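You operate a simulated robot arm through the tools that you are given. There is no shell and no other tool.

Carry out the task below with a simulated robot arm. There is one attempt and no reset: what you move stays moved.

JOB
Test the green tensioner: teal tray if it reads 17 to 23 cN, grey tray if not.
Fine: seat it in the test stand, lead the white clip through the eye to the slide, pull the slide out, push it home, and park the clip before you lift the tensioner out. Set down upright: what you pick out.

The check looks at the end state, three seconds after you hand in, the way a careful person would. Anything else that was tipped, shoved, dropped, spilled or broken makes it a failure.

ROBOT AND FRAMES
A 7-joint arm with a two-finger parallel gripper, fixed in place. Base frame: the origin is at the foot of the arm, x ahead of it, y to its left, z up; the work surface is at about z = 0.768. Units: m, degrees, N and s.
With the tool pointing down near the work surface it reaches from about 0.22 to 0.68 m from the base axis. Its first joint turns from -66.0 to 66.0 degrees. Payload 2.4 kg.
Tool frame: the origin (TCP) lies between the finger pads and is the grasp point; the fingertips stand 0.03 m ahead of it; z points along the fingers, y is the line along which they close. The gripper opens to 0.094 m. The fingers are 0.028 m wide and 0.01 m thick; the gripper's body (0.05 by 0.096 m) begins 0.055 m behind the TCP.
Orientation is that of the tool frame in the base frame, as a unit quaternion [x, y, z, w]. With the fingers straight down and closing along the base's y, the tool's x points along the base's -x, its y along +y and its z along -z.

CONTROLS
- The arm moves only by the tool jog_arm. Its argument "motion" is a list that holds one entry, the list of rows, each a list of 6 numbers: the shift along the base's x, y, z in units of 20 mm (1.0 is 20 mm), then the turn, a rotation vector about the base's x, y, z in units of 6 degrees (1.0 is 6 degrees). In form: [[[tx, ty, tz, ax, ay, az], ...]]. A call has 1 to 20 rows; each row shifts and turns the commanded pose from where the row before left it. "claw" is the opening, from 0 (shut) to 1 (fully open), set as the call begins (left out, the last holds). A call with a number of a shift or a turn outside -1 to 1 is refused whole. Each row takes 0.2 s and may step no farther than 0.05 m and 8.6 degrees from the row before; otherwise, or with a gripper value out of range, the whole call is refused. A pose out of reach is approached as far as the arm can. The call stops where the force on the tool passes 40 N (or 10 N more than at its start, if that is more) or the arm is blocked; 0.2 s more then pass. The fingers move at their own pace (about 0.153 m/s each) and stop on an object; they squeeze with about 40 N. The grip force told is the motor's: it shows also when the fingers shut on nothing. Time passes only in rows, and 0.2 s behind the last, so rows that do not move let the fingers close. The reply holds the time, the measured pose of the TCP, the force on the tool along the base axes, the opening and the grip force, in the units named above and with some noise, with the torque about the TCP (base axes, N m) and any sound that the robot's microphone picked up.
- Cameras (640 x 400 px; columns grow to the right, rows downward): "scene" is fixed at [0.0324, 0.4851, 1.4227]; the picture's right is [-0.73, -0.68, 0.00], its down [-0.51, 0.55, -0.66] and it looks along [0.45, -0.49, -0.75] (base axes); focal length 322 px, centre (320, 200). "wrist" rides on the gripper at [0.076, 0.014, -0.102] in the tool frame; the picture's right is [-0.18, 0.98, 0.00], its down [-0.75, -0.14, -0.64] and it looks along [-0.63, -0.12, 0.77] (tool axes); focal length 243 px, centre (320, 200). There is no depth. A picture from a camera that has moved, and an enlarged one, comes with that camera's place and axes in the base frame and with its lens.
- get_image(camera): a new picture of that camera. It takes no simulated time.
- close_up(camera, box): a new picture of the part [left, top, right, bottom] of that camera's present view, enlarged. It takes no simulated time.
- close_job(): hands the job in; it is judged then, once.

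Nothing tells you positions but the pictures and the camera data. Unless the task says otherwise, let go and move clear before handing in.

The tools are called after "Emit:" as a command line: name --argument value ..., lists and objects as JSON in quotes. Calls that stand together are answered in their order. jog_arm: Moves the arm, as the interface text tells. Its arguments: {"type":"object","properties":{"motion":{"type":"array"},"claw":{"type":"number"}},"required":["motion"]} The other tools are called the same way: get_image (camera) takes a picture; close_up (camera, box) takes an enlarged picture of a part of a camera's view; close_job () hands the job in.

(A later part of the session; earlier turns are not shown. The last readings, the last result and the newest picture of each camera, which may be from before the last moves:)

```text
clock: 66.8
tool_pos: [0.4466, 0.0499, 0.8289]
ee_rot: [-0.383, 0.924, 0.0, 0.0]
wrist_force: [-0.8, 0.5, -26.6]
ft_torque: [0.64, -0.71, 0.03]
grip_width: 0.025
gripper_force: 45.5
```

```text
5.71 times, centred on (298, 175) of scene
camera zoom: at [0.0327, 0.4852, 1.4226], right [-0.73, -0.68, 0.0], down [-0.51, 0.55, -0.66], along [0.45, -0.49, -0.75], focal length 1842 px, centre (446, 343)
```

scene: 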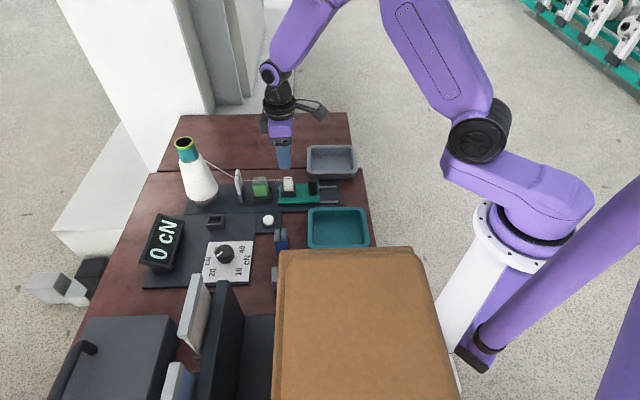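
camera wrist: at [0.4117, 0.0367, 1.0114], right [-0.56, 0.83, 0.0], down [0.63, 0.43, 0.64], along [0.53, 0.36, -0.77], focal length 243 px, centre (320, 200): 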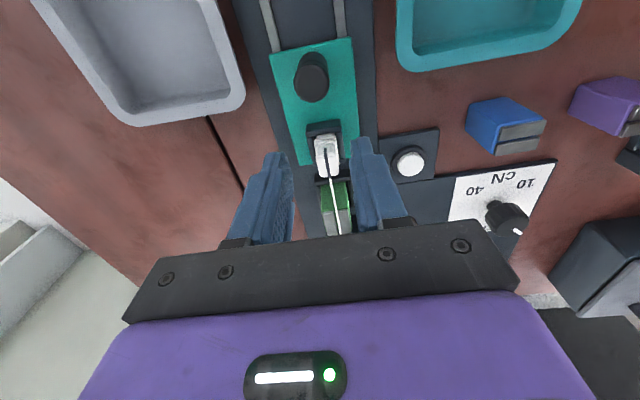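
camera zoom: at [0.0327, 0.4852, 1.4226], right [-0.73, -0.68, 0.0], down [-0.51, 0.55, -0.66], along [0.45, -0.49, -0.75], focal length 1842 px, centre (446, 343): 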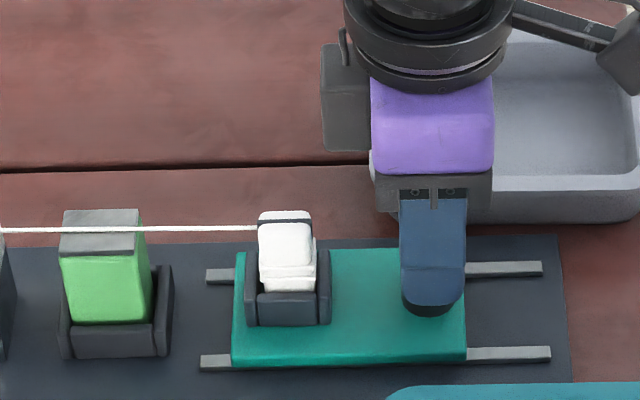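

The reading holds at 19 cN. About 10 mm left to home.

Emit:
jog_arm --motion '[[[0.12, 0.12, -0.015, 0, 0, 0], [0.12, 0.13, 0, 0, 0, 0], [0.1, 0.12, 0, 0, 0, 0], [0.02, 0.02, 0, 0, 0, 0], [0, 0, 0, 0, 0, 0]]]'

Emit:
close_up --camera "scene" --box '[130, 130, 350, 290]'

Emit:
close_up --camera "scene" --box '[250, 140, 346, 210]'

```text
clock: 68.0
tool_pos: [0.453, 0.0569, 0.8301]
ee_rot: [-0.382, 0.924, -0.001, 0.001]
wrist_force: [0.3, -5.0, 1.9]
ft_torque: [-0.64, 0.77, -0.03]
grip_width: 0.0253
gripper_force: 45.2
```

```text
2.50 times, centred on (240, 210) of scene
camera zoom: at [0.0324, 0.485, 1.4227], right [-0.73, -0.68, 0.0], down [-0.51, 0.55, -0.66], along [0.45, -0.49, -0.75], focal length 806 px, centre (520, 175)
```

zoom: 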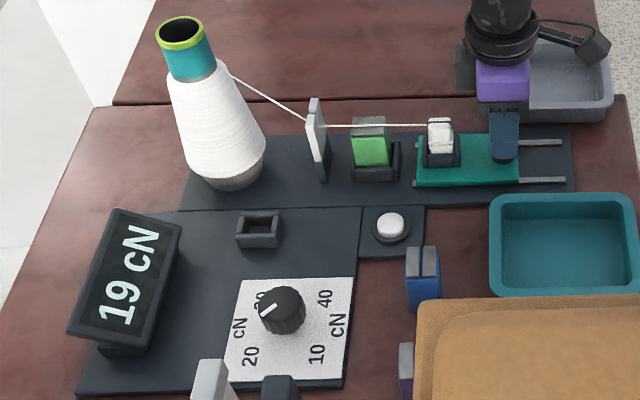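

```text
5.71 times, centred on (298, 175) of scene
camera zoom: at [0.0324, 0.485, 1.4227], right [-0.73, -0.68, 0.0], down [-0.51, 0.55, -0.66], along [0.45, -0.49, -0.75], focal length 1842 px, centre (446, 343)
```

zoom: 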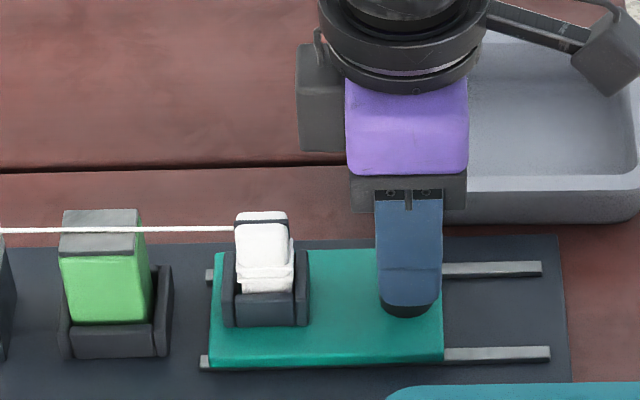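

The slide looks home and the display keeps 19 cN. I'll nudge gently to make sure it's against its home stop.

Emit:
jog_arm --motion '[[[0.03, 0.03, 0, 0, 0, 0], [0, 0, 0, 0, 0, 0]]]'

Emit:
close_up --camera "scene" --box '[250, 140, 346, 210]'

```text
clock: 68.6
tool_pos: [0.4524, 0.0578, 0.83]
ee_rot: [-0.382, 0.924, 0.0, -0.001]
wrist_force: [-7.2, -7.8, 9.7]
ft_torque: [0.32, -0.42, -0.05]
grip_width: 0.0252
gripper_force: 44.9
```

```text
5.71 times, centred on (298, 175) of scene
camera zoom: at [0.0321, 0.4849, 1.4227], right [-0.73, -0.68, 0.0], down [-0.51, 0.55, -0.66], along [0.45, -0.48, -0.75], focal length 1842 px, centre (446, 343)
```

zoom: 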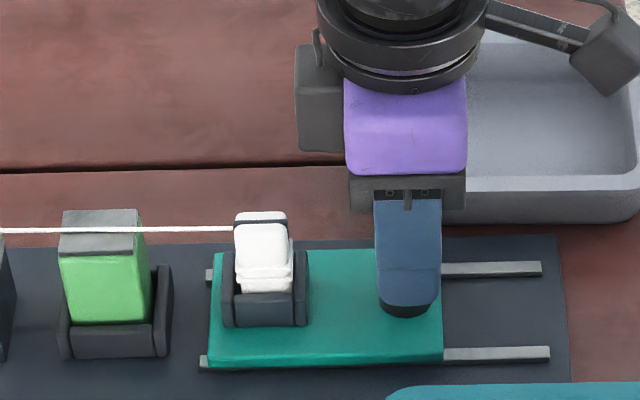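

The slide is firmly against its home stop. I'll release the handle, rise and move back over the clip.

Emit:
jog_arm --motion '[[[-0.025, -0.025, -0.01, 0, 0, 0], [0, 0, 0, 0, 0, 0]]]'

Emit:
jog_arm --motion '[[[0, 0, 0, 0, 0, 0], [0, 0, 0, 0, 0, 0], [0, 0, 0.5, 0, 0, 0], [0, 0, 1, 0, 0, 0], [0, 0, 1, 0, 0, 0], [0, 0, 1, 0, 0, 0], [0, 0, 1, 0, 0, 0], [0, 0, 0.5, 0, 0, 0]]]' --claw 0.45

Emit:
jog_arm --motion '[[[0.76, 0.77, 0, 0, 0, 0], [0.76, 0.77, 0, 0, 0, 0], [0.77, 0.78, 0, 0, 0, 0], [0, 0, 0, 0, 0, 0]]]'

Emit:
get_image --camera "wrist"

Emit:
close_up --camera "wrist" --box '[272, 70, 368, 150]'

Emit:
close_up --camera "scene" --box '[180, 130, 340, 230]'

```text
clock: 69.2
tool_pos: [0.4526, 0.0568, 0.8294]
ee_rot: [-0.382, 0.924, -0.001, 0.002]
wrist_force: [-1.1, -7.5, 14.5]
ft_torque: [-0.7, 0.76, 0.01]
grip_width: 0.025
gripper_force: 44.6
```

```text
clock: 71.0
tool_pos: [0.4529, 0.0572, 0.9296]
ee_rot: [-0.383, 0.924, 0.0, -0.001]
wrist_force: [-0.4, 0.1, 0.1]
ft_torque: [0.0, 0.0, 0.01]
grip_width: 0.0422
gripper_force: 0.1
```

```text
clock: 72.0
tool_pos: [0.4991, 0.1041, 0.9311]
ee_rot: [-0.381, 0.924, 0.0, 0.0]
wrist_force: [-0.2, -0.5, -0.4]
ft_torque: [0.02, 0.03, 0.01]
grip_width: 0.0422
gripper_force: 0.0
```

```text
taken
camera wrist: at [0.4354, 0.0609, 1.0333], right [-0.56, 0.83, 0.0], down [0.63, 0.43, 0.64], along [0.53, 0.36, -0.77], focal length 243 px, centre (320, 200)
```

wrist: 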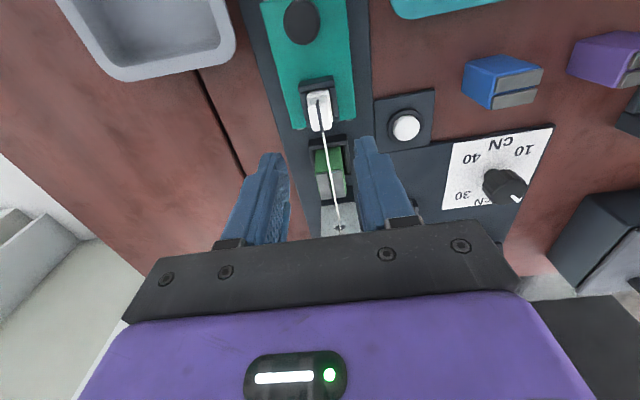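

```text
5.00 times, centred on (320, 110) of wrist
camera zoom: at [0.4354, 0.0609, 1.0333], right [-0.56, 0.83, 0.0], down [0.63, 0.43, 0.64], along [0.53, 0.36, -0.77], focal length 1213 px, centre (320, 650)
```

zoom: 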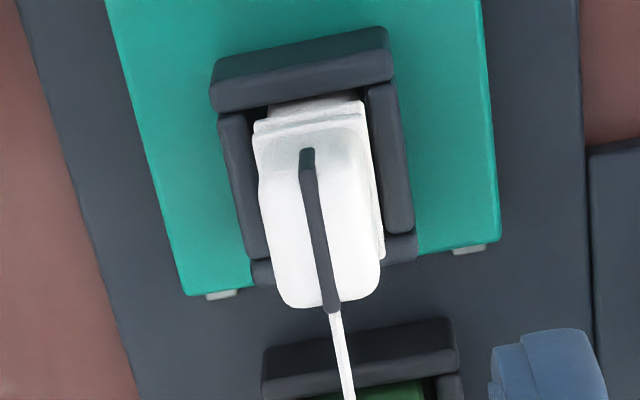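

```text
4.00 times, centred on (260, 180) of scene
camera zoom: at [0.0324, 0.4851, 1.4227], right [-0.73, -0.68, 0.0], down [-0.51, 0.55, -0.66], along [0.45, -0.49, -0.75], focal length 1289 px, centre (560, 280)
```

zoom: 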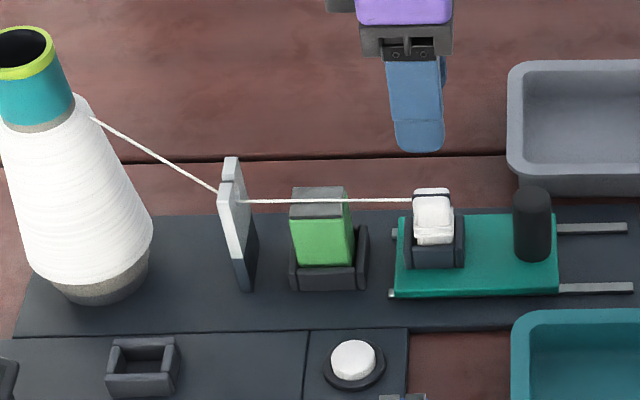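

The clip is centred below the open fingers. Descending to the earlier grip height and closing.

Emit:
jog_arm --motion '[[[0, 0, -1, 0, 0, 0], [0, 0, -1, 0, 0, 0], [0, 0, -1, 0, 0, 0], [0, 0, -0.6, 0, 0, 0], [0, 0, -0.34, 0, 0, 0], [0, 0, 0, 0, 0, 0]]]'

Emit:
close_up --camera "wrist" --box '[256, 120, 384, 200]'

```text
clock: 73.4
tool_pos: [0.4996, 0.1038, 0.8498]
ee_rot: [-0.382, 0.924, 0.0, 0.001]
wrist_force: [0.3, 0.5, 1.3]
ft_torque: [0.02, -0.04, -0.02]
grip_width: 0.0422
gripper_force: 0.1
```

```text
5.00 times, centred on (320, 160) of wrist
camera zoom: at [0.4354, 0.06, 0.9526], right [-0.56, 0.83, 0.0], down [0.63, 0.43, 0.64], along [0.53, 0.36, -0.77], focal length 1213 px, centre (320, 400)
```

zoom: 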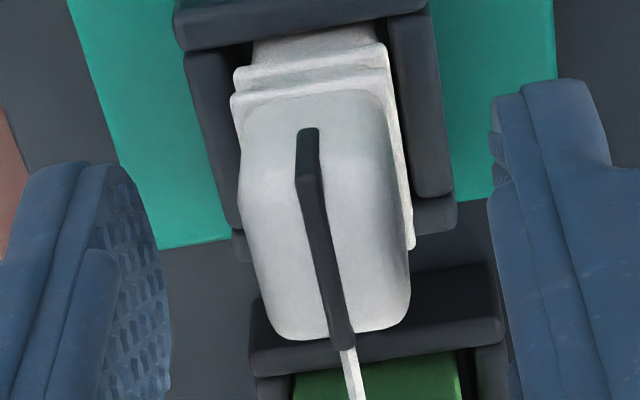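

The clip sits about 1 mm farther toward the tensioner than in my first grasp; I'll match that and close.

Emit:
jog_arm --motion '[[[0.042, 0.042, 0, 0, 0, 0], [0, 0, 0, 0, 0, 0]]]'

Emit:
jog_arm --motion '[[[0, 0, 0, 0, 0, 0], [0, 0, 0, 0, 0, 0], [0, 0, 0, 0, 0, 0]]]' --claw 0.05

Emit:
close_up --camera "wrist" --box '[256, 120, 384, 200]'

```text
clock: 74.0
tool_pos: [0.5007, 0.1047, 0.8508]
ee_rot: [-0.383, 0.924, 0.0, 0.0]
wrist_force: [0.4, 0.4, -0.1]
ft_torque: [0.01, -0.01, 0.04]
grip_width: 0.0422
gripper_force: 0.0
```

```text
clock: 74.8
tool_pos: [0.4993, 0.1063, 0.8515]
ee_rot: [-0.383, 0.924, 0.0, 0.001]
wrist_force: [0.6, -0.8, 0.2]
ft_torque: [0.06, 0.06, 0.0]
grip_width: 0.0165
gripper_force: 40.4
```

```text
5.00 times, centred on (320, 160) of wrist
camera zoom: at [0.4359, 0.0614, 0.953], right [-0.56, 0.83, 0.0], down [0.63, 0.43, 0.64], along [0.53, 0.36, -0.77], focal length 1213 px, centre (320, 400)
```

zoom: 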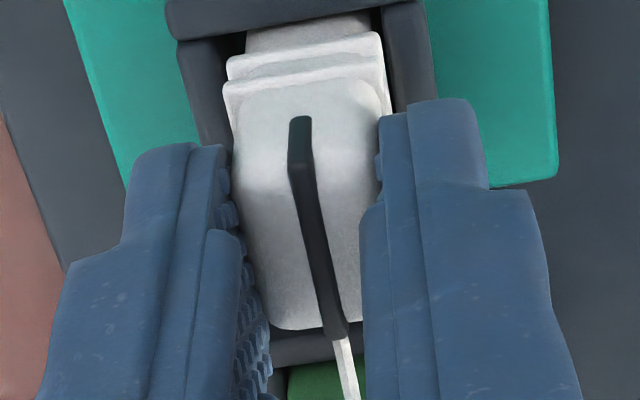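

The clip is held as before. Lifting straight out of the slide pocket.

Emit:
jog_arm --motion '[[[0, 0, 0.3, 0, 0, 0], [0, 0, 0.6, 0, 0, 0], [0, 0, 0.9, 0, 0, 0], [0, 0, 1, 0, 0, 0], [0, 0, 1, 0, 0, 0], [0, 0, 0.2, 0, 0, 0], [0, 0, 0, 0, 0, 0]]]'

Emit:
close_up --camera "scene" --box '[180, 130, 340, 230]'

```text
clock: 76.4
tool_pos: [0.5002, 0.1046, 0.9313]
ee_rot: [-0.382, 0.924, 0.0, -0.001]
wrist_force: [0.2, -1.0, 0.5]
ft_torque: [0.0, 0.03, 0.0]
grip_width: 0.0166
gripper_force: 40.1
```

```text
4.00 times, centred on (260, 180) of scene
camera zoom: at [0.0324, 0.4851, 1.4227], right [-0.73, -0.68, 0.0], down [-0.51, 0.55, -0.66], along [0.45, -0.49, -0.75], focal length 1289 px, centre (560, 280)
```

zoom: 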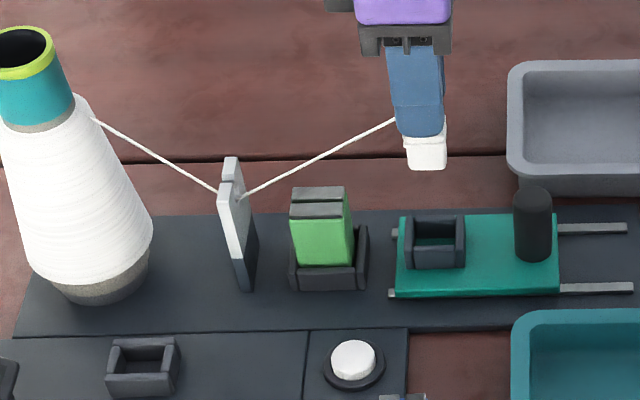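

The clip is out and the thread still runs through the eye. I'll retrace the path back over the tensioner and the eye along the slit's line.

Emit:
jog_arm --motion '[[[0.915, 0.9217, 0, 0, 0, 0], [0.915, 0.9217, 0, 0, 0, 0], [0.915, 0.9217, 0, 0, 0, 0], [0.75, 0.75, 0, 0, 0, 0], [0.75, 0.75, 0, 0, 0, 0], [0.75, 0.75, 0, 0, 0, 0], [0.5, 0.52, 0, 0, 0, 0], [0, 0, 0, 0, 0, 0]]]'

Emit:
close_up --camera "scene" --box '[160, 110, 320, 230]'

Emit:
get_image --camera "wrist"

```text
clock: 78.2
tool_pos: [0.6094, 0.2131, 0.9287]
ee_rot: [-0.382, 0.924, 0.0, 0.001]
wrist_force: [0.7, -0.4, -0.3]
ft_torque: [-0.01, 0.01, -0.02]
grip_width: 0.0161
gripper_force: 40.3
```

```text
3.33 times, centred on (240, 170) of scene
camera zoom: at [0.0324, 0.4851, 1.4227], right [-0.73, -0.68, 0.0], down [-0.51, 0.55, -0.66], along [0.45, -0.49, -0.75], focal length 1074 px, centre (587, 300)
```

zoom: 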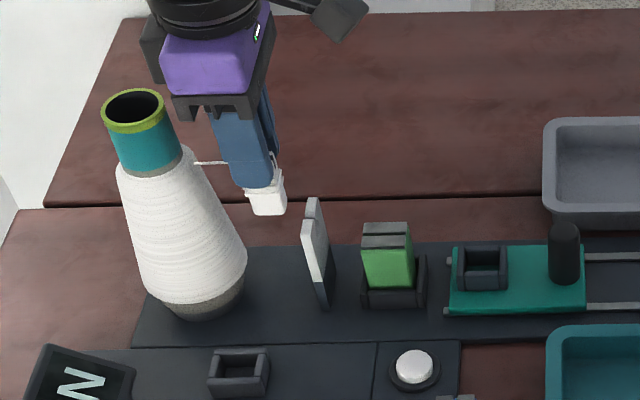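

```text
taken
camera wrist: at [0.5453, 0.1707, 1.0319], right [-0.56, 0.83, 0.0], down [0.63, 0.43, 0.64], along [0.53, 0.36, -0.77], focal length 243 px, centre (320, 200)
```

wrist: 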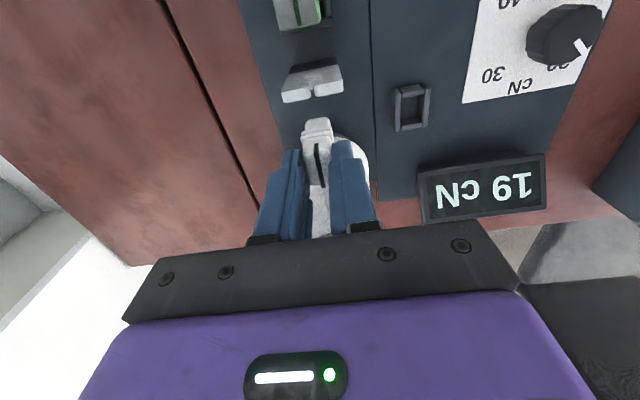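

The thread has come free of the eye again and the display still shows 19 cN. Moving back above the park pocket.

Emit:
jog_arm --motion '[[[-0.442, 0.81, 0, 0, 0, 0], [-0.442, 0.81, 0, 0, 0, 0], [-0.442, 0.81, 0, 0, 0, 0], [-0.442, 0.81, 0, 0, 0, 0], [-0.442, 0.81, 0, 0, 0, 0], [0, 0, -1, 0, 0, 0], [0, 0, -1, 0, 0, 0], [0, 0, 0, 0, 0, 0]]]'

Emit:
get_image --camera "wrist"

Emit:
close_up --camera "wrist" --box '[272, 70, 368, 130]'

Emit:
close_up --camera "scene" --box '[180, 180, 260, 240]'

```text
clock: 80.0
tool_pos: [0.5646, 0.2963, 0.8911]
ee_rot: [-0.383, 0.924, 0.001, 0.0]
wrist_force: [1.0, -0.4, 0.0]
ft_torque: [0.01, 0.0, 0.0]
grip_width: 0.0167
gripper_force: 40.5
```

```text
taken
camera wrist: at [0.4999, 0.2523, 0.9938], right [-0.56, 0.83, 0.0], down [0.63, 0.43, 0.64], along [0.53, 0.36, -0.77], focal length 243 px, centre (320, 200)
```

wrist: 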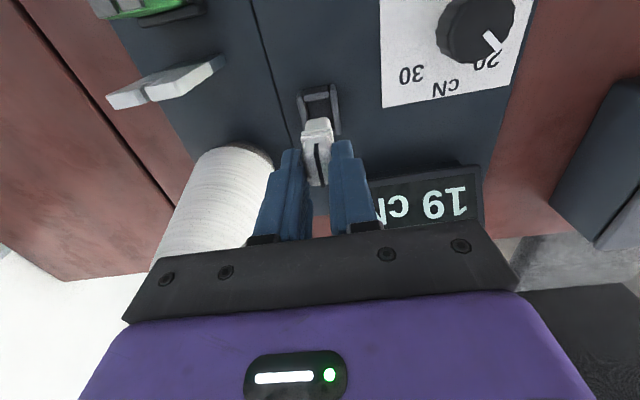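

```text
6.67 times, centred on (320, 100) of wrist
camera zoom: at [0.4999, 0.2523, 0.9938], right [-0.56, 0.83, 0.0], down [0.63, 0.43, 0.64], along [0.53, 0.36, -0.77], focal length 1618 px, centre (320, 867)
```

zoom: 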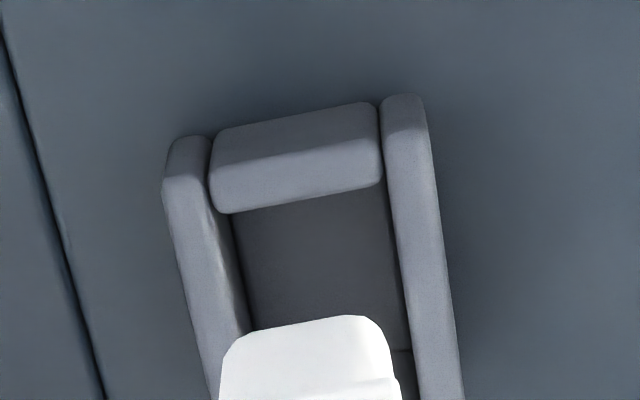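

```text
6.67 times, centred on (220, 210) of scene
camera zoom: at [0.0324, 0.4851, 1.4227], right [-0.73, -0.68, 0.0], down [-0.51, 0.55, -0.66], along [0.45, -0.49, -0.75], focal length 2149 px, centre (987, 133)
```

zoom: 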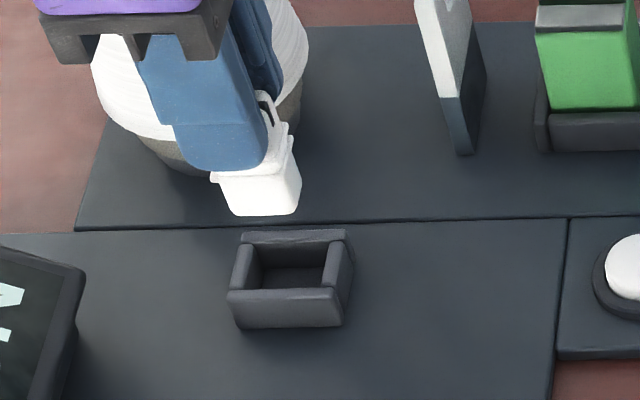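

The clip is centred over the park pocket in both directions. Lowering it in.

Emit:
jog_arm --motion '[[[0, 0, -0.5, 0, 0, 0], [0, 0, -0.4, 0, 0, 0], [0, 0, -0.3, 0, 0, 0], [0, 0, -0.3, 0, 0, 0], [0, 0, -0.3, 0, 0, 0], [0, 0, -0.3, 0, 0, 0], [0, 0, 0, 0, 0, 0]]]'

Emit:
close_up --camera "scene" --box '[180, 180, 260, 240]'

```text
clock: 81.6
tool_pos: [0.567, 0.295, 0.8472]
ee_rot: [-0.382, 0.924, 0.0, -0.001]
wrist_force: [-0.4, 0.4, 0.3]
ft_torque: [0.02, 0.03, 0.0]
grip_width: 0.0169
gripper_force: 39.9
```

```text
6.67 times, centred on (220, 210) of scene
camera zoom: at [0.0324, 0.4851, 1.4227], right [-0.73, -0.68, 0.0], down [-0.51, 0.55, -0.66], along [0.45, -0.49, -0.75], focal length 2149 px, centre (987, 133)
```

zoom: 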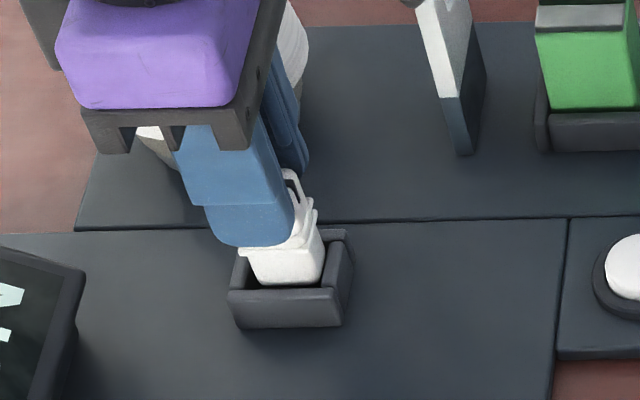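

The clip is inside the pocket with no side force. Easing down the last few millimetres.

Emit:
jog_arm --motion '[[[0, 0, -0.1, 0, 0, 0], [0, 0, -0.1, 0, 0, 0], [0, 0, -0.07, 0, 0, 0], [0, 0, 0, 0, 0, 0]]]'

Emit:
close_up --camera "scene" --box '[180, 180, 260, 240]'

```text
clock: 82.6
tool_pos: [0.5668, 0.2965, 0.8431]
ee_rot: [-0.383, 0.924, 0.0, 0.0]
wrist_force: [0.7, 0.9, -0.6]
ft_torque: [-0.03, 0.0, 0.02]
grip_width: 0.0163
gripper_force: 40.4
```

```text
6.67 times, centred on (220, 210) of scene
camera zoom: at [0.0324, 0.4851, 1.4227], right [-0.73, -0.68, 0.0], down [-0.51, 0.55, -0.66], along [0.45, -0.49, -0.75], focal length 2149 px, centre (987, 133)
```

zoom: 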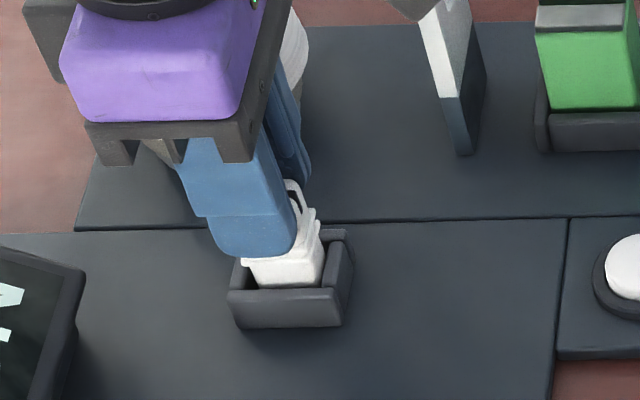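

Emit:
jog_arm --motion '[[[0, 0, -0.06, 0, 0, 0], [0, 0, -0.05, 0, 0, 0], [0, 0, 0, 0, 0, 0]]]'

```text
clock: 83.4
tool_pos: [0.5652, 0.2965, 0.8413]
ee_rot: [-0.382, 0.924, 0.0, -0.001]
wrist_force: [-0.2, -0.5, 2.8]
ft_torque: [-0.08, 0.01, 0.02]
grip_width: 0.0167
gripper_force: 39.8
```

Light contact. A touch more, then release and rise.

Emit:
jog_arm --motion '[[[0, 0, -0.03, 0, 0, 0], [0, 0, 0, 0, 0, 0]]]'

Emit:
jog_arm --motion '[[[0, 0, 0, 0, 0, 0], [0, 0, 0, 0, 0, 0], [0, 0, 0, 0, 0, 0]]]' --claw 0.5

Emit:
close_up --camera "wrist" --box '[256, 110, 384, 200]'

```text
clock: 84.0
tool_pos: [0.5652, 0.2965, 0.8403]
ee_rot: [-0.381, 0.924, 0.0, 0.0]
wrist_force: [3.8, 0.7, 0.4]
ft_torque: [0.11, -0.23, 0.02]
grip_width: 0.0167
gripper_force: 40.2
```

```text
clock: 84.8
tool_pos: [0.5651, 0.2958, 0.8418]
ee_rot: [-0.383, 0.924, 0.001, 0.001]
wrist_force: [0.8, -0.6, -0.8]
ft_torque: [0.01, -0.01, -0.03]
grip_width: 0.047
gripper_force: 0.1
```

```text
4.44 times, centred on (320, 155) of wrist
camera zoom: at [0.5008, 0.2527, 0.9431], right [-0.56, 0.83, 0.0], down [0.63, 0.43, 0.64], along [0.53, 0.36, -0.77], focal length 1078 px, centre (320, 400)
```

zoom: 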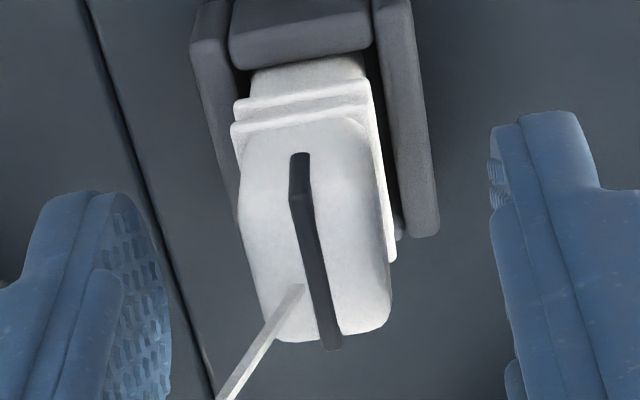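

The clip is released in its pocket. Rising and checking it stands properly.

Emit:
jog_arm --motion '[[[0, 0, 0.5, 0, 0, 0], [0, 0, 1, 0, 0, 0], [0, 0, 1, 0, 0, 0], [0, 0, 1, 0, 0, 0], [0, 0, 1, 0, 0, 0], [0, 0, 1, 0, 0, 0], [0, 0, 0.5, 0, 0, 0], [0, 0, 0, 0, 0, 0]]]'

Emit:
close_up --camera "wrist" --box '[240, 60, 400, 180]'

Emit:
close_up --camera "scene" --box '[180, 160, 276, 235]'

```text
clock: 86.6
tool_pos: [0.5662, 0.2985, 0.9615]
ee_rot: [-0.382, 0.924, 0.001, 0.0]
wrist_force: [0.3, -0.3, 0.7]
ft_torque: [0.01, -0.01, -0.05]
grip_width: 0.0469
gripper_force: 0.0
```

```text
3.33 times, centred on (320, 120) of wrist
camera zoom: at [0.5024, 0.2548, 1.0635], right [-0.56, 0.83, 0.0], down [0.63, 0.43, 0.64], along [0.53, 0.36, -0.77], focal length 809 px, centre (320, 467)
```

zoom: 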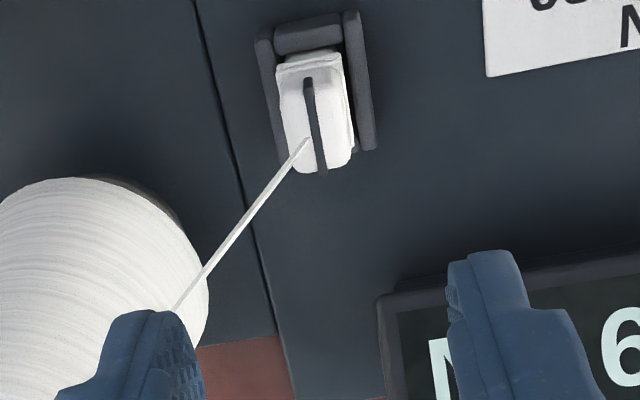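

```text
5.33 times, centred on (228, 198) of scene
camera zoom: at [0.0324, 0.4851, 1.4227], right [-0.73, -0.68, 0.0], down [-0.51, 0.55, -0.66], along [0.45, -0.49, -0.75], focal length 1719 px, centre (811, 213)
```

zoom: 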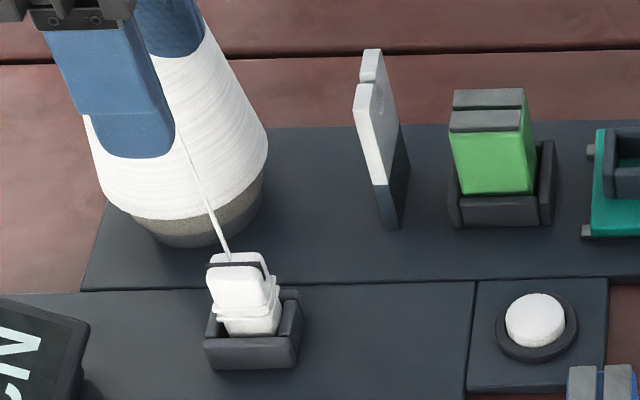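

The clip is parked with the thread directly to the cone, and the tensioner still stands in its seat. Moving back over the tensioner.

Emit:
jog_arm --motion '[[[-0.0975, -0.9075, 0, 0, 0, 0], [-0.0975, -0.9075, 0, 0, 0, 0], [-0.0975, -0.9075, 0, 0, 0, 0], [-0.0975, -0.9075, 0, 0, 0, 0], [-0.0975, -0.9075, 0, 0, 0, 0], [-0.0975, -0.9075, 0, 0, 0, 0], [-0.0975, -0.9075, 0, 0, 0, 0], [-0.0975, -0.9075, 0, 0, 0, 0], [0, 0, 0, 0, 0, 0]]]' --claw 0.6

Emit:
get_image --camera "wrist"

Emit:
close_up --camera "wrist" --box '[272, 60, 368, 140]'

```text
clock: 88.6
tool_pos: [0.5512, 0.1507, 0.9607]
ee_rot: [-0.383, 0.924, 0.0, 0.001]
wrist_force: [-0.2, -0.3, 1.2]
ft_torque: [0.0, 0.02, 0.01]
grip_width: 0.0564
gripper_force: 0.0
```

```text
taken
camera wrist: at [0.4871, 0.1074, 1.0633], right [-0.56, 0.83, 0.0], down [0.63, 0.43, 0.64], along [0.53, 0.36, -0.77], focal length 243 px, centre (320, 200)
```

wrist: 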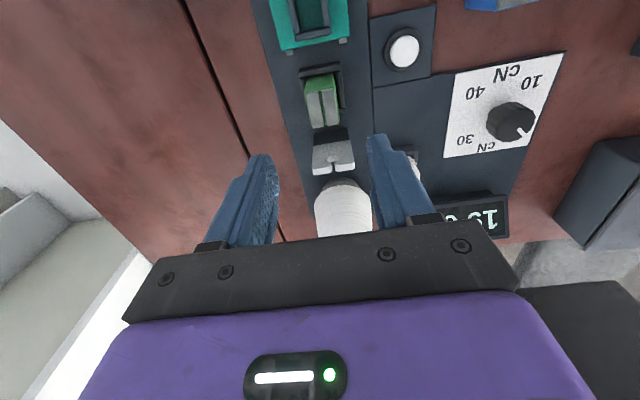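

```text
5.00 times, centred on (320, 100) of wrist
camera zoom: at [0.4871, 0.1074, 1.0633], right [-0.56, 0.83, 0.0], down [0.63, 0.43, 0.64], along [0.53, 0.36, -0.77], focal length 1213 px, centre (320, 700)
```

zoom: 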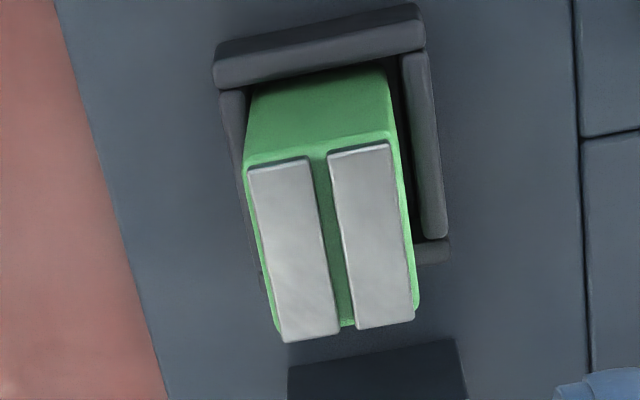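

The tensioner is centred about 3 mm toward the eye from the tool. I'll trim, go down around it and close.

Emit:
jog_arm --motion '[[[0.042, 0.17, 0, 0, 0, 0], [0, 0, -1, 0, 0, 0], [0, 0, -1, 0, 0, 0], [0, 0, -1, 0, 0, 0], [0, 0, -1, 0, 0, 0], [0, 0, -1, 0, 0, 0], [0, 0, -0.8, 0, 0, 0], [0, 0, -0.55, 0, 0, 0], [0, 0, 0, 0, 0, 0]]]'

Emit:
close_up --camera "wrist" --box '[240, 110, 400, 230]'

Emit:
close_up --camera "scene" --box '[230, 150, 310, 210]'

```text
clock: 90.6
tool_pos: [0.5503, 0.1568, 0.8325]
ee_rot: [-0.383, 0.924, -0.001, 0.0]
wrist_force: [1.3, 0.4, -0.5]
ft_torque: [-0.01, 0.02, 0.03]
grip_width: 0.0563
gripper_force: 0.0
```

```text
3.33 times, centred on (320, 170) of wrist
camera zoom: at [0.4877, 0.1127, 0.9361], right [-0.56, 0.83, 0.0], down [0.63, 0.43, 0.64], along [0.53, 0.36, -0.77], focal length 809 px, centre (320, 300)
```

zoom: 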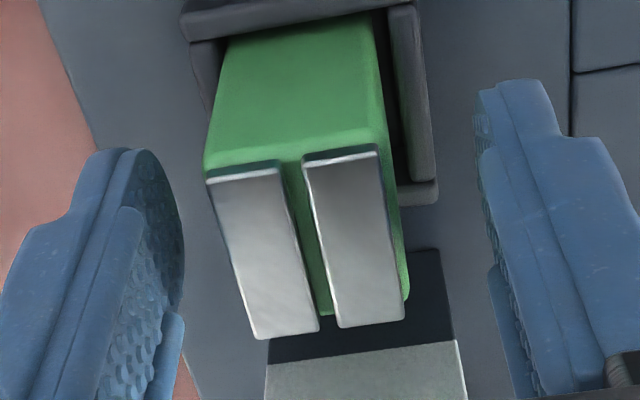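

```text
6.67 times, centred on (270, 180) of scene
camera zoom: at [0.0324, 0.4851, 1.4227], right [-0.73, -0.68, 0.0], down [-0.51, 0.55, -0.66], along [0.45, -0.49, -0.75], focal length 2149 px, centre (653, 333)
```

zoom: 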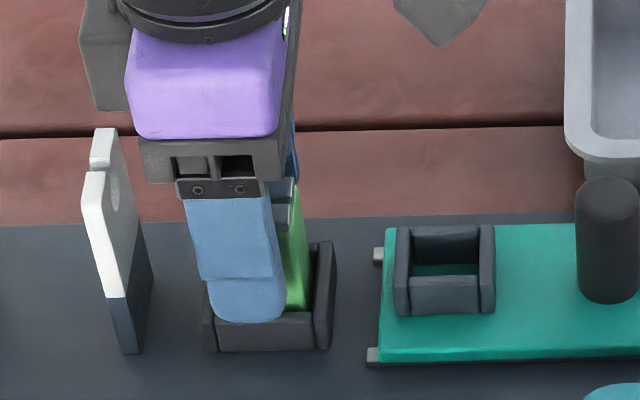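

Nearly centred; I'll shift about 1 mm and close on the tensioner's sides.

Emit:
jog_arm --motion '[[[0.042, -0.042, 0, 0, 0, 0], [0, 0, 0, 0, 0, 0]]]'

Emit:
jog_arm --motion '[[[0, 0, 0, 0, 0, 0], [0, 0, 0, 0, 0, 0], [0, 0, 0, 0, 0, 0]]]' --claw 0.1

Emit:
close_up --camera "wrist" --box '[240, 110, 400, 230]'

```text
clock: 91.2
tool_pos: [0.5518, 0.1548, 0.8352]
ee_rot: [-0.383, 0.924, 0.0, 0.0]
wrist_force: [-1.1, 0.6, -0.6]
ft_torque: [0.0, 0.01, -0.01]
grip_width: 0.0564
gripper_force: 0.1
```

```text
clock: 92.0
tool_pos: [0.5507, 0.1541, 0.8324]
ee_rot: [-0.383, 0.924, 0.0, 0.0]
wrist_force: [-1.0, -1.2, 0.8]
ft_torque: [-0.07, -0.04, 0.0]
grip_width: 0.0292
gripper_force: 40.2
```

```text
3.33 times, centred on (320, 170) of wrist
camera zoom: at [0.4877, 0.1108, 0.9363], right [-0.56, 0.83, 0.0], down [0.63, 0.43, 0.64], along [0.53, 0.36, -0.77], focal length 809 px, centre (320, 300)
```

zoom: 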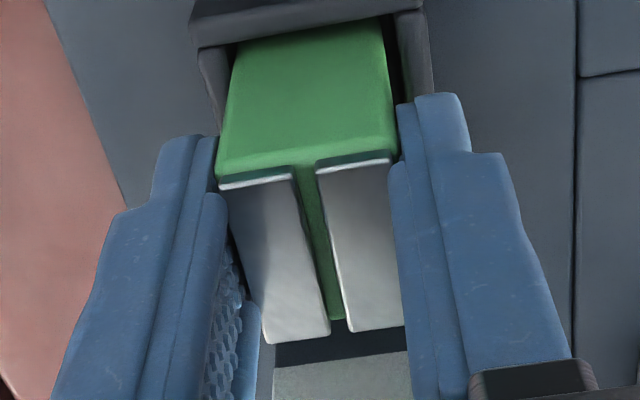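

The tensioner is gripped (29 mm). Lifting it straight up out of the seat.

Emit:
jog_arm --motion '[[[0, 0, 0.2, 0, 0, 0], [0, 0, 0.4, 0, 0, 0], [0, 0, 0.6, 0, 0, 0], [0, 0, 0.9, 0, 0, 0], [0, 0, 1, 0, 0, 0], [0, 0, 1, 0, 0, 0], [0, 0, 1, 0, 0, 0], [0, 0, 0.4, 0, 0, 0], [0, 0, 0, 0, 0, 0]]]'

Emit:
get_image --camera "scene"

Emit:
get_image --camera "wrist"

Emit:
close_up --camera "scene" --box '[180, 130, 380, 260]'

```text
clock: 94.0
tool_pos: [0.55, 0.1544, 0.9432]
ee_rot: [-0.382, 0.924, 0.0, 0.0]
wrist_force: [0.8, 0.1, -0.5]
ft_torque: [0.0, 0.0, 0.01]
grip_width: 0.029
gripper_force: 39.9
```

```text
taken
```

scene: 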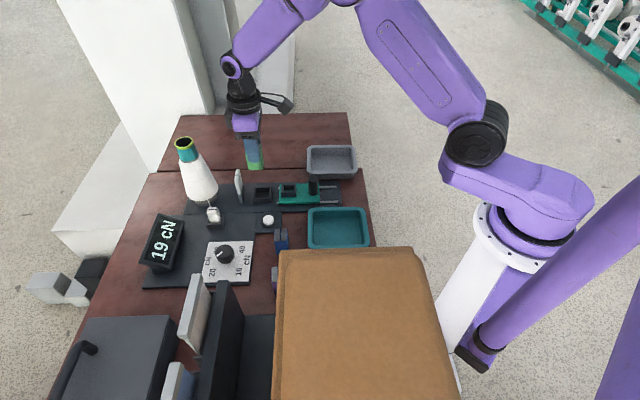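

```text
taken
camera wrist: at [0.4868, 0.1112, 1.0462], right [-0.56, 0.83, 0.0], down [0.63, 0.43, 0.64], along [0.53, 0.36, -0.77], focal length 243 px, centre (320, 200)
```

wrist: 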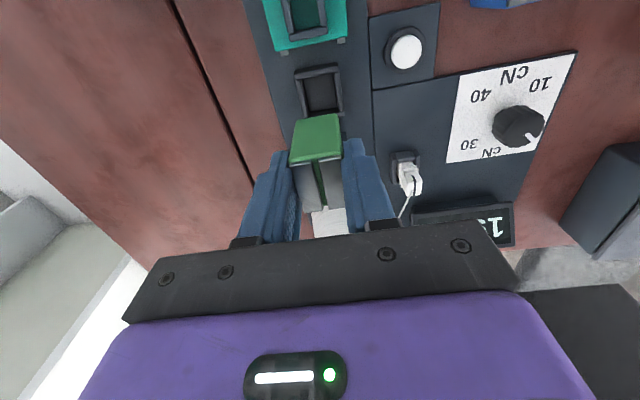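

```text
3.08 times, centred on (280, 195) of scene
camera zoom: at [0.0324, 0.4851, 1.4227], right [-0.73, -0.68, 0.0], down [-0.51, 0.55, -0.66], along [0.45, -0.49, -0.75], focal length 992 px, centre (443, 215)
```

zoom: 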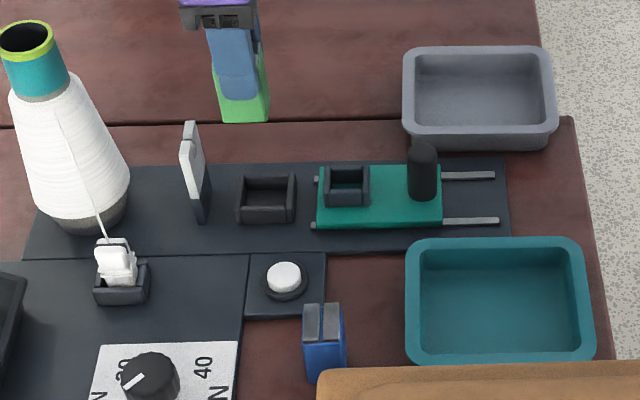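

Tensioner lifted cleanly; the seat is empty and the clip parked. 19 cN is within 17–23, so it goes to the teal tray. Moving there at this height in two stages.

Emit:
jog_arm --motion '[[[-0.906, -0.166, 0, 0, 0, 0], [-0.906, -0.166, 0, 0, 0, 0], [-0.906, -0.166, 0, 0, 0, 0], [-0.906, -0.166, 0, 0, 0, 0], [-0.906, -0.166, 0, 0, 0, 0], [-0.906, -0.166, 0, 0, 0, 0], [-0.906, -0.166, 0, 0, 0, 0], [-0.906, -0.166, 0, 0, 0, 0], [0, 0, 0, 0, 0, 0]]]'

Emit:
get_image --camera "wrist"

Emit:
get_image --camera "scene"

```text
clock: 96.0
tool_pos: [0.4052, 0.1273, 0.9419]
ee_rot: [-0.382, 0.924, 0.0, 0.0]
wrist_force: [0.2, -0.3, -0.3]
ft_torque: [-0.02, -0.04, -0.01]
grip_width: 0.0289
gripper_force: 39.9
```

```text
taken
camera wrist: at [0.3426, 0.084, 1.0451], right [-0.56, 0.83, 0.0], down [0.63, 0.43, 0.64], along [0.53, 0.36, -0.77], focal length 243 px, centre (320, 200)
```

wrist: 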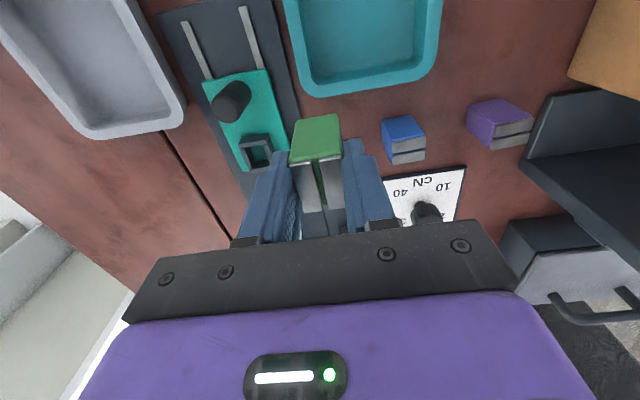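

```text
taken
```

scene: 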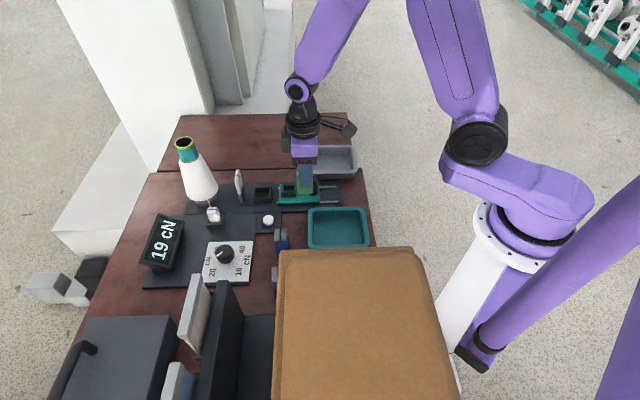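

Emit:
jog_arm --motion '[[[-0.906, -0.166, 0, 0, 0, 0], [-0.906, -0.166, 0, 0, 0, 0], [-0.906, -0.166, 0, 0, 0, 0], [-0.906, -0.166, 0, 0, 0, 0], [-0.906, -0.166, 0, 0, 0, 0], [0, 0, 0, 0, 0, 0]]]'

Emit:
get_image --camera "wrist"

Emit:
get_image --camera "scene"

Emit:
close_up --camera "scene" --box '[270, 140, 400, 260]'

```text
clock: 97.4
tool_pos: [0.3128, 0.1126, 0.9416]
ee_rot: [-0.381, 0.924, -0.001, 0.0]
wrist_force: [0.2, 1.3, -1.7]
ft_torque: [-0.03, 0.04, -0.02]
grip_width: 0.029
gripper_force: 39.8
```

```text
taken
camera wrist: at [0.2506, 0.0689, 1.0438], right [-0.56, 0.83, 0.0], down [0.63, 0.43, 0.64], along [0.53, 0.36, -0.77], focal length 243 px, centre (320, 200)
```

wrist: 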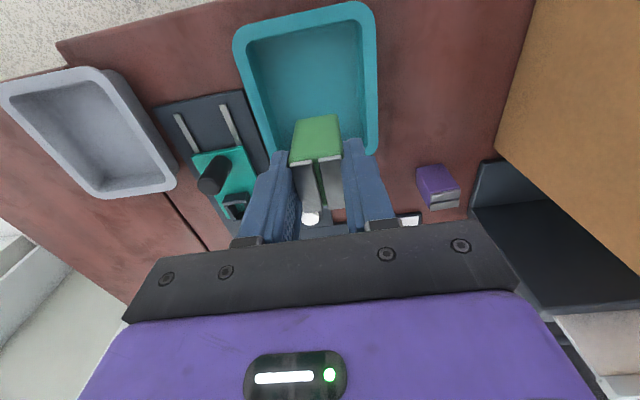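

```text
taken
```

scene: 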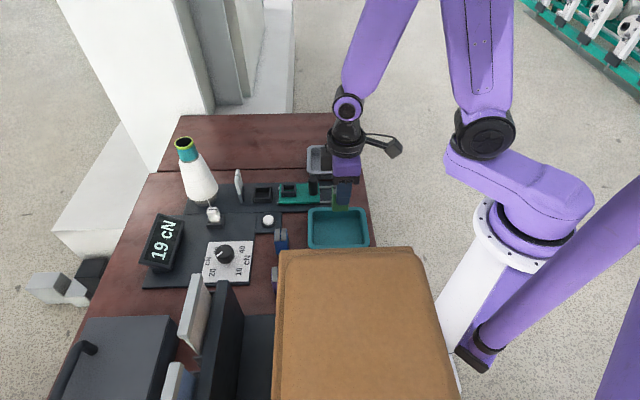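

```text
3.33 times, centred on (335, 200) of scene
camera zoom: at [0.0324, 0.4851, 1.4227], right [-0.73, -0.68, 0.0], down [-0.51, 0.55, -0.66], along [0.45, -0.49, -0.75], focal length 1074 px, centre (270, 200)
```

zoom: 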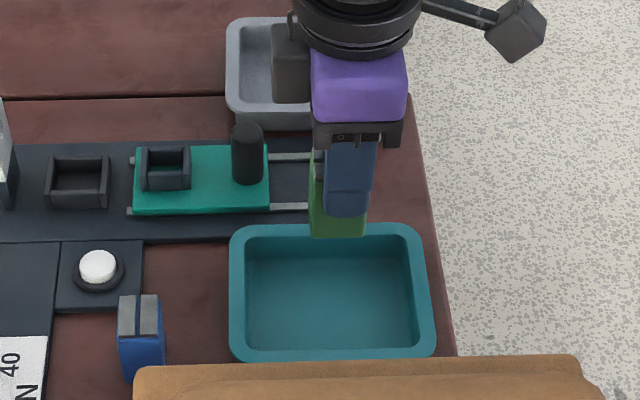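

The tool is over the centre of the teal tray. Lowering most of the way.

Emit:
jog_arm --motion '[[[0, 0, -1, 0, 0, 0], [0, 0, -1, 0, 0, 0], [0, 0, -1, 0, 0, 0], [0, 0, -1, 0, 0, 0], [0, 0, -0.5, 0, 0, 0], [0, 0, -0.4, 0, 0, 0], [0, 0, 0, 0, 0, 0]]]'

Emit:
get_image --camera "wrist"

Emit:
close_up --camera "scene" --box '[290, 180, 390, 260]'

```text
clock: 99.0
tool_pos: [0.3168, 0.1108, 0.8443]
ee_rot: [-0.382, 0.924, 0.0, 0.0]
wrist_force: [0.0, 1.0, -1.9]
ft_torque: [-0.01, 0.05, -0.01]
grip_width: 0.0291
gripper_force: 39.5
```

```text
taken
camera wrist: at [0.2515, 0.0674, 0.9476], right [-0.56, 0.83, 0.0], down [0.63, 0.43, 0.64], along [0.53, 0.36, -0.77], focal length 243 px, centre (320, 200)
```

wrist: 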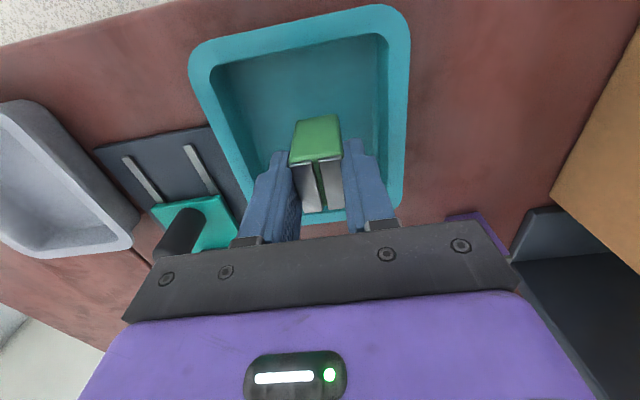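

```text
5.00 times, centred on (340, 220) of scene
camera zoom: at [0.0324, 0.4851, 1.4227], right [-0.73, -0.68, 0.0], down [-0.51, 0.55, -0.66], along [0.45, -0.49, -0.75], focal length 1612 px, centre (220, 100)
```

zoom: 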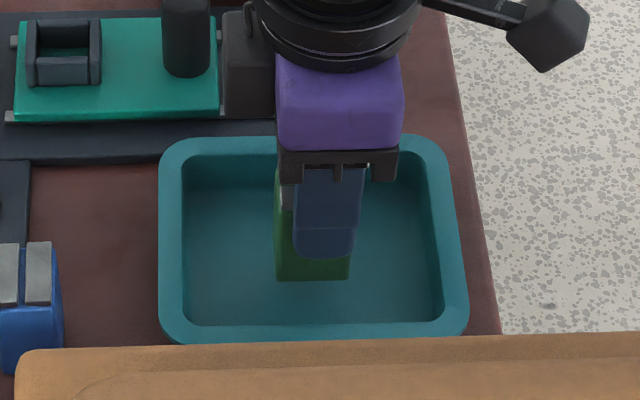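

The tensioner hangs inside the tray with room on all sides. Easing down until it touches the floor.

Emit:
jog_arm --motion '[[[0, 0, -0.12, 0, 0, 0], [0, 0, -0.1, 0, 0, 0], [0, 0, -0.08, 0, 0, 0], [0, 0, 0, 0, 0, 0]]]'

```text
clock: 100.0
tool_pos: [0.3154, 0.1109, 0.8392]
ee_rot: [-0.383, 0.924, 0.0, 0.0]
wrist_force: [-0.4, -0.9, -1.9]
ft_torque: [0.01, -0.01, 0.01]
grip_width: 0.0292
gripper_force: 40.3
```

Emit:
jog_arm --motion '[[[0, 0, -0.08, 0, 0, 0], [0, 0, -0.08, 0, 0, 0], [0, 0, -0.06, 0, 0, 0], [0, 0, 0, 0, 0, 0]]]'

Emit:
close_up --camera "scene" --box '[290, 180, 390, 260]'

```text
clock: 101.0
tool_pos: [0.3165, 0.1102, 0.8335]
ee_rot: [-0.382, 0.924, -0.001, 0.0]
wrist_force: [-0.6, -0.8, 0.5]
ft_torque: [0.03, -0.01, -0.03]
grip_width: 0.0292
gripper_force: 39.6
```

```text
5.00 times, centred on (340, 220) of scene
camera zoom: at [0.0324, 0.4851, 1.4227], right [-0.73, -0.68, 0.0], down [-0.51, 0.55, -0.66], along [0.45, -0.49, -0.75], focal length 1612 px, centre (220, 100)
```

zoom: 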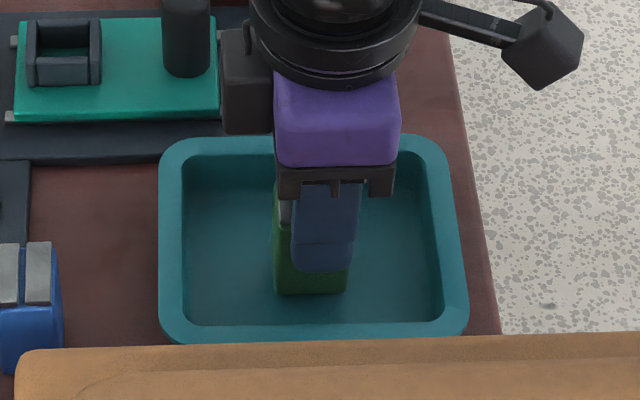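

Not touching yet. Continuing in 1 mm steps.

Emit:
jog_arm --motion '[[[0, 0, -0.05, 0, 0, 0], [0, 0, -0.05, 0, 0, 0], [0, 0, 0, 0, 0, 0]]]'

```text
clock: 101.8
tool_pos: [0.3172, 0.1115, 0.8336]
ee_rot: [-0.383, 0.924, 0.001, 0.0]
wrist_force: [0.1, -0.5, -0.5]
ft_torque: [0.03, -0.02, 0.0]
grip_width: 0.0292
gripper_force: 40.6
```

Emit:
jog_arm --motion '[[[0, 0, -0.05, 0, 0, 0], [0, 0, -0.05, 0, 0, 0], [0, 0, 0, 0, 0, 0]]]'

```text
clock: 102.6
tool_pos: [0.3158, 0.1097, 0.8306]
ee_rot: [-0.383, 0.924, 0.0, 0.0]
wrist_force: [-0.5, 0.2, -0.9]
ft_torque: [-0.04, -0.04, 0.04]
grip_width: 0.0291
gripper_force: 40.1
```

Emit:
jog_arm --motion '[[[0, 0, -0.05, 0, 0, 0], [0, 0, -0.05, 0, 0, 0], [0, 0, 0, 0, 0, 0]]]'

Emit:
close_up --camera "scene" --box '[310, 190, 374, 250]'

```text
clock: 103.4
tool_pos: [0.3161, 0.1102, 0.8273]
ee_rot: [-0.384, 0.924, 0.0, 0.0]
wrist_force: [0.7, -0.6, 0.0]
ft_torque: [0.0, -0.04, 0.02]
grip_width: 0.0288
gripper_force: 40.3
```

```text
6.67 times, centred on (342, 220) of scene
camera zoom: at [0.0324, 0.4851, 1.4227], right [-0.73, -0.68, 0.0], down [-0.51, 0.55, -0.66], along [0.45, -0.49, -0.75], focal length 2149 px, centre (173, 67)
```

zoom: 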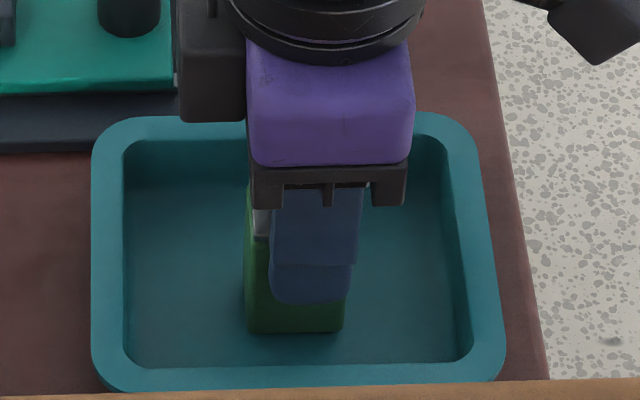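

Emit:
jog_arm --motion '[[[0, 0, -0.05, 0, 0, 0], [0, 0, -0.05, 0, 0, 0], [0, 0, 0, 0, 0, 0]]]'

```text
clock: 104.2
tool_pos: [0.3157, 0.1108, 0.8282]
ee_rot: [-0.382, 0.924, 0.001, 0.001]
wrist_force: [0.7, -2.3, 5.5]
ft_torque: [-0.05, -0.04, 0.0]
grip_width: 0.0291
gripper_force: 39.4
```

The tensioner rests on the tray floor (5 N). Opening the fingers.

Emit:
jog_arm --motion '[[[0, 0, 0, 0, 0, 0], [0, 0, 0, 0, 0, 0], [0, 0, 0, 0, 0, 0]]]' --claw 0.48

Emit:
get_image --camera "wrist"

Emit:
close_up --camera "scene" --box '[310, 190, 374, 250]'

```text
clock: 105.0
tool_pos: [0.3158, 0.1106, 0.8253]
ee_rot: [-0.383, 0.924, 0.0, 0.0]
wrist_force: [0.3, -0.4, -0.7]
ft_torque: [0.0, 0.0, 0.0]
grip_width: 0.0452
gripper_force: 0.0
```

```text
taken
camera wrist: at [0.2516, 0.0674, 0.9292], right [-0.56, 0.83, 0.0], down [0.63, 0.43, 0.64], along [0.53, 0.36, -0.77], focal length 243 px, centre (320, 200)
```

wrist: 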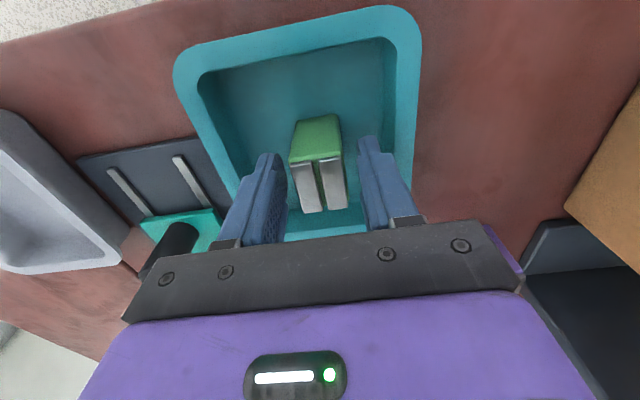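

```text
6.67 times, centred on (342, 220) of scene
camera zoom: at [0.0324, 0.4851, 1.4227], right [-0.73, -0.68, 0.0], down [-0.51, 0.55, -0.66], along [0.45, -0.49, -0.75], focal length 2149 px, centre (173, 67)
```

zoom: 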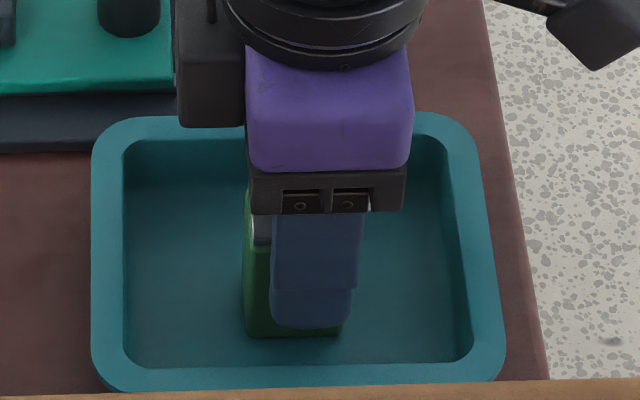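

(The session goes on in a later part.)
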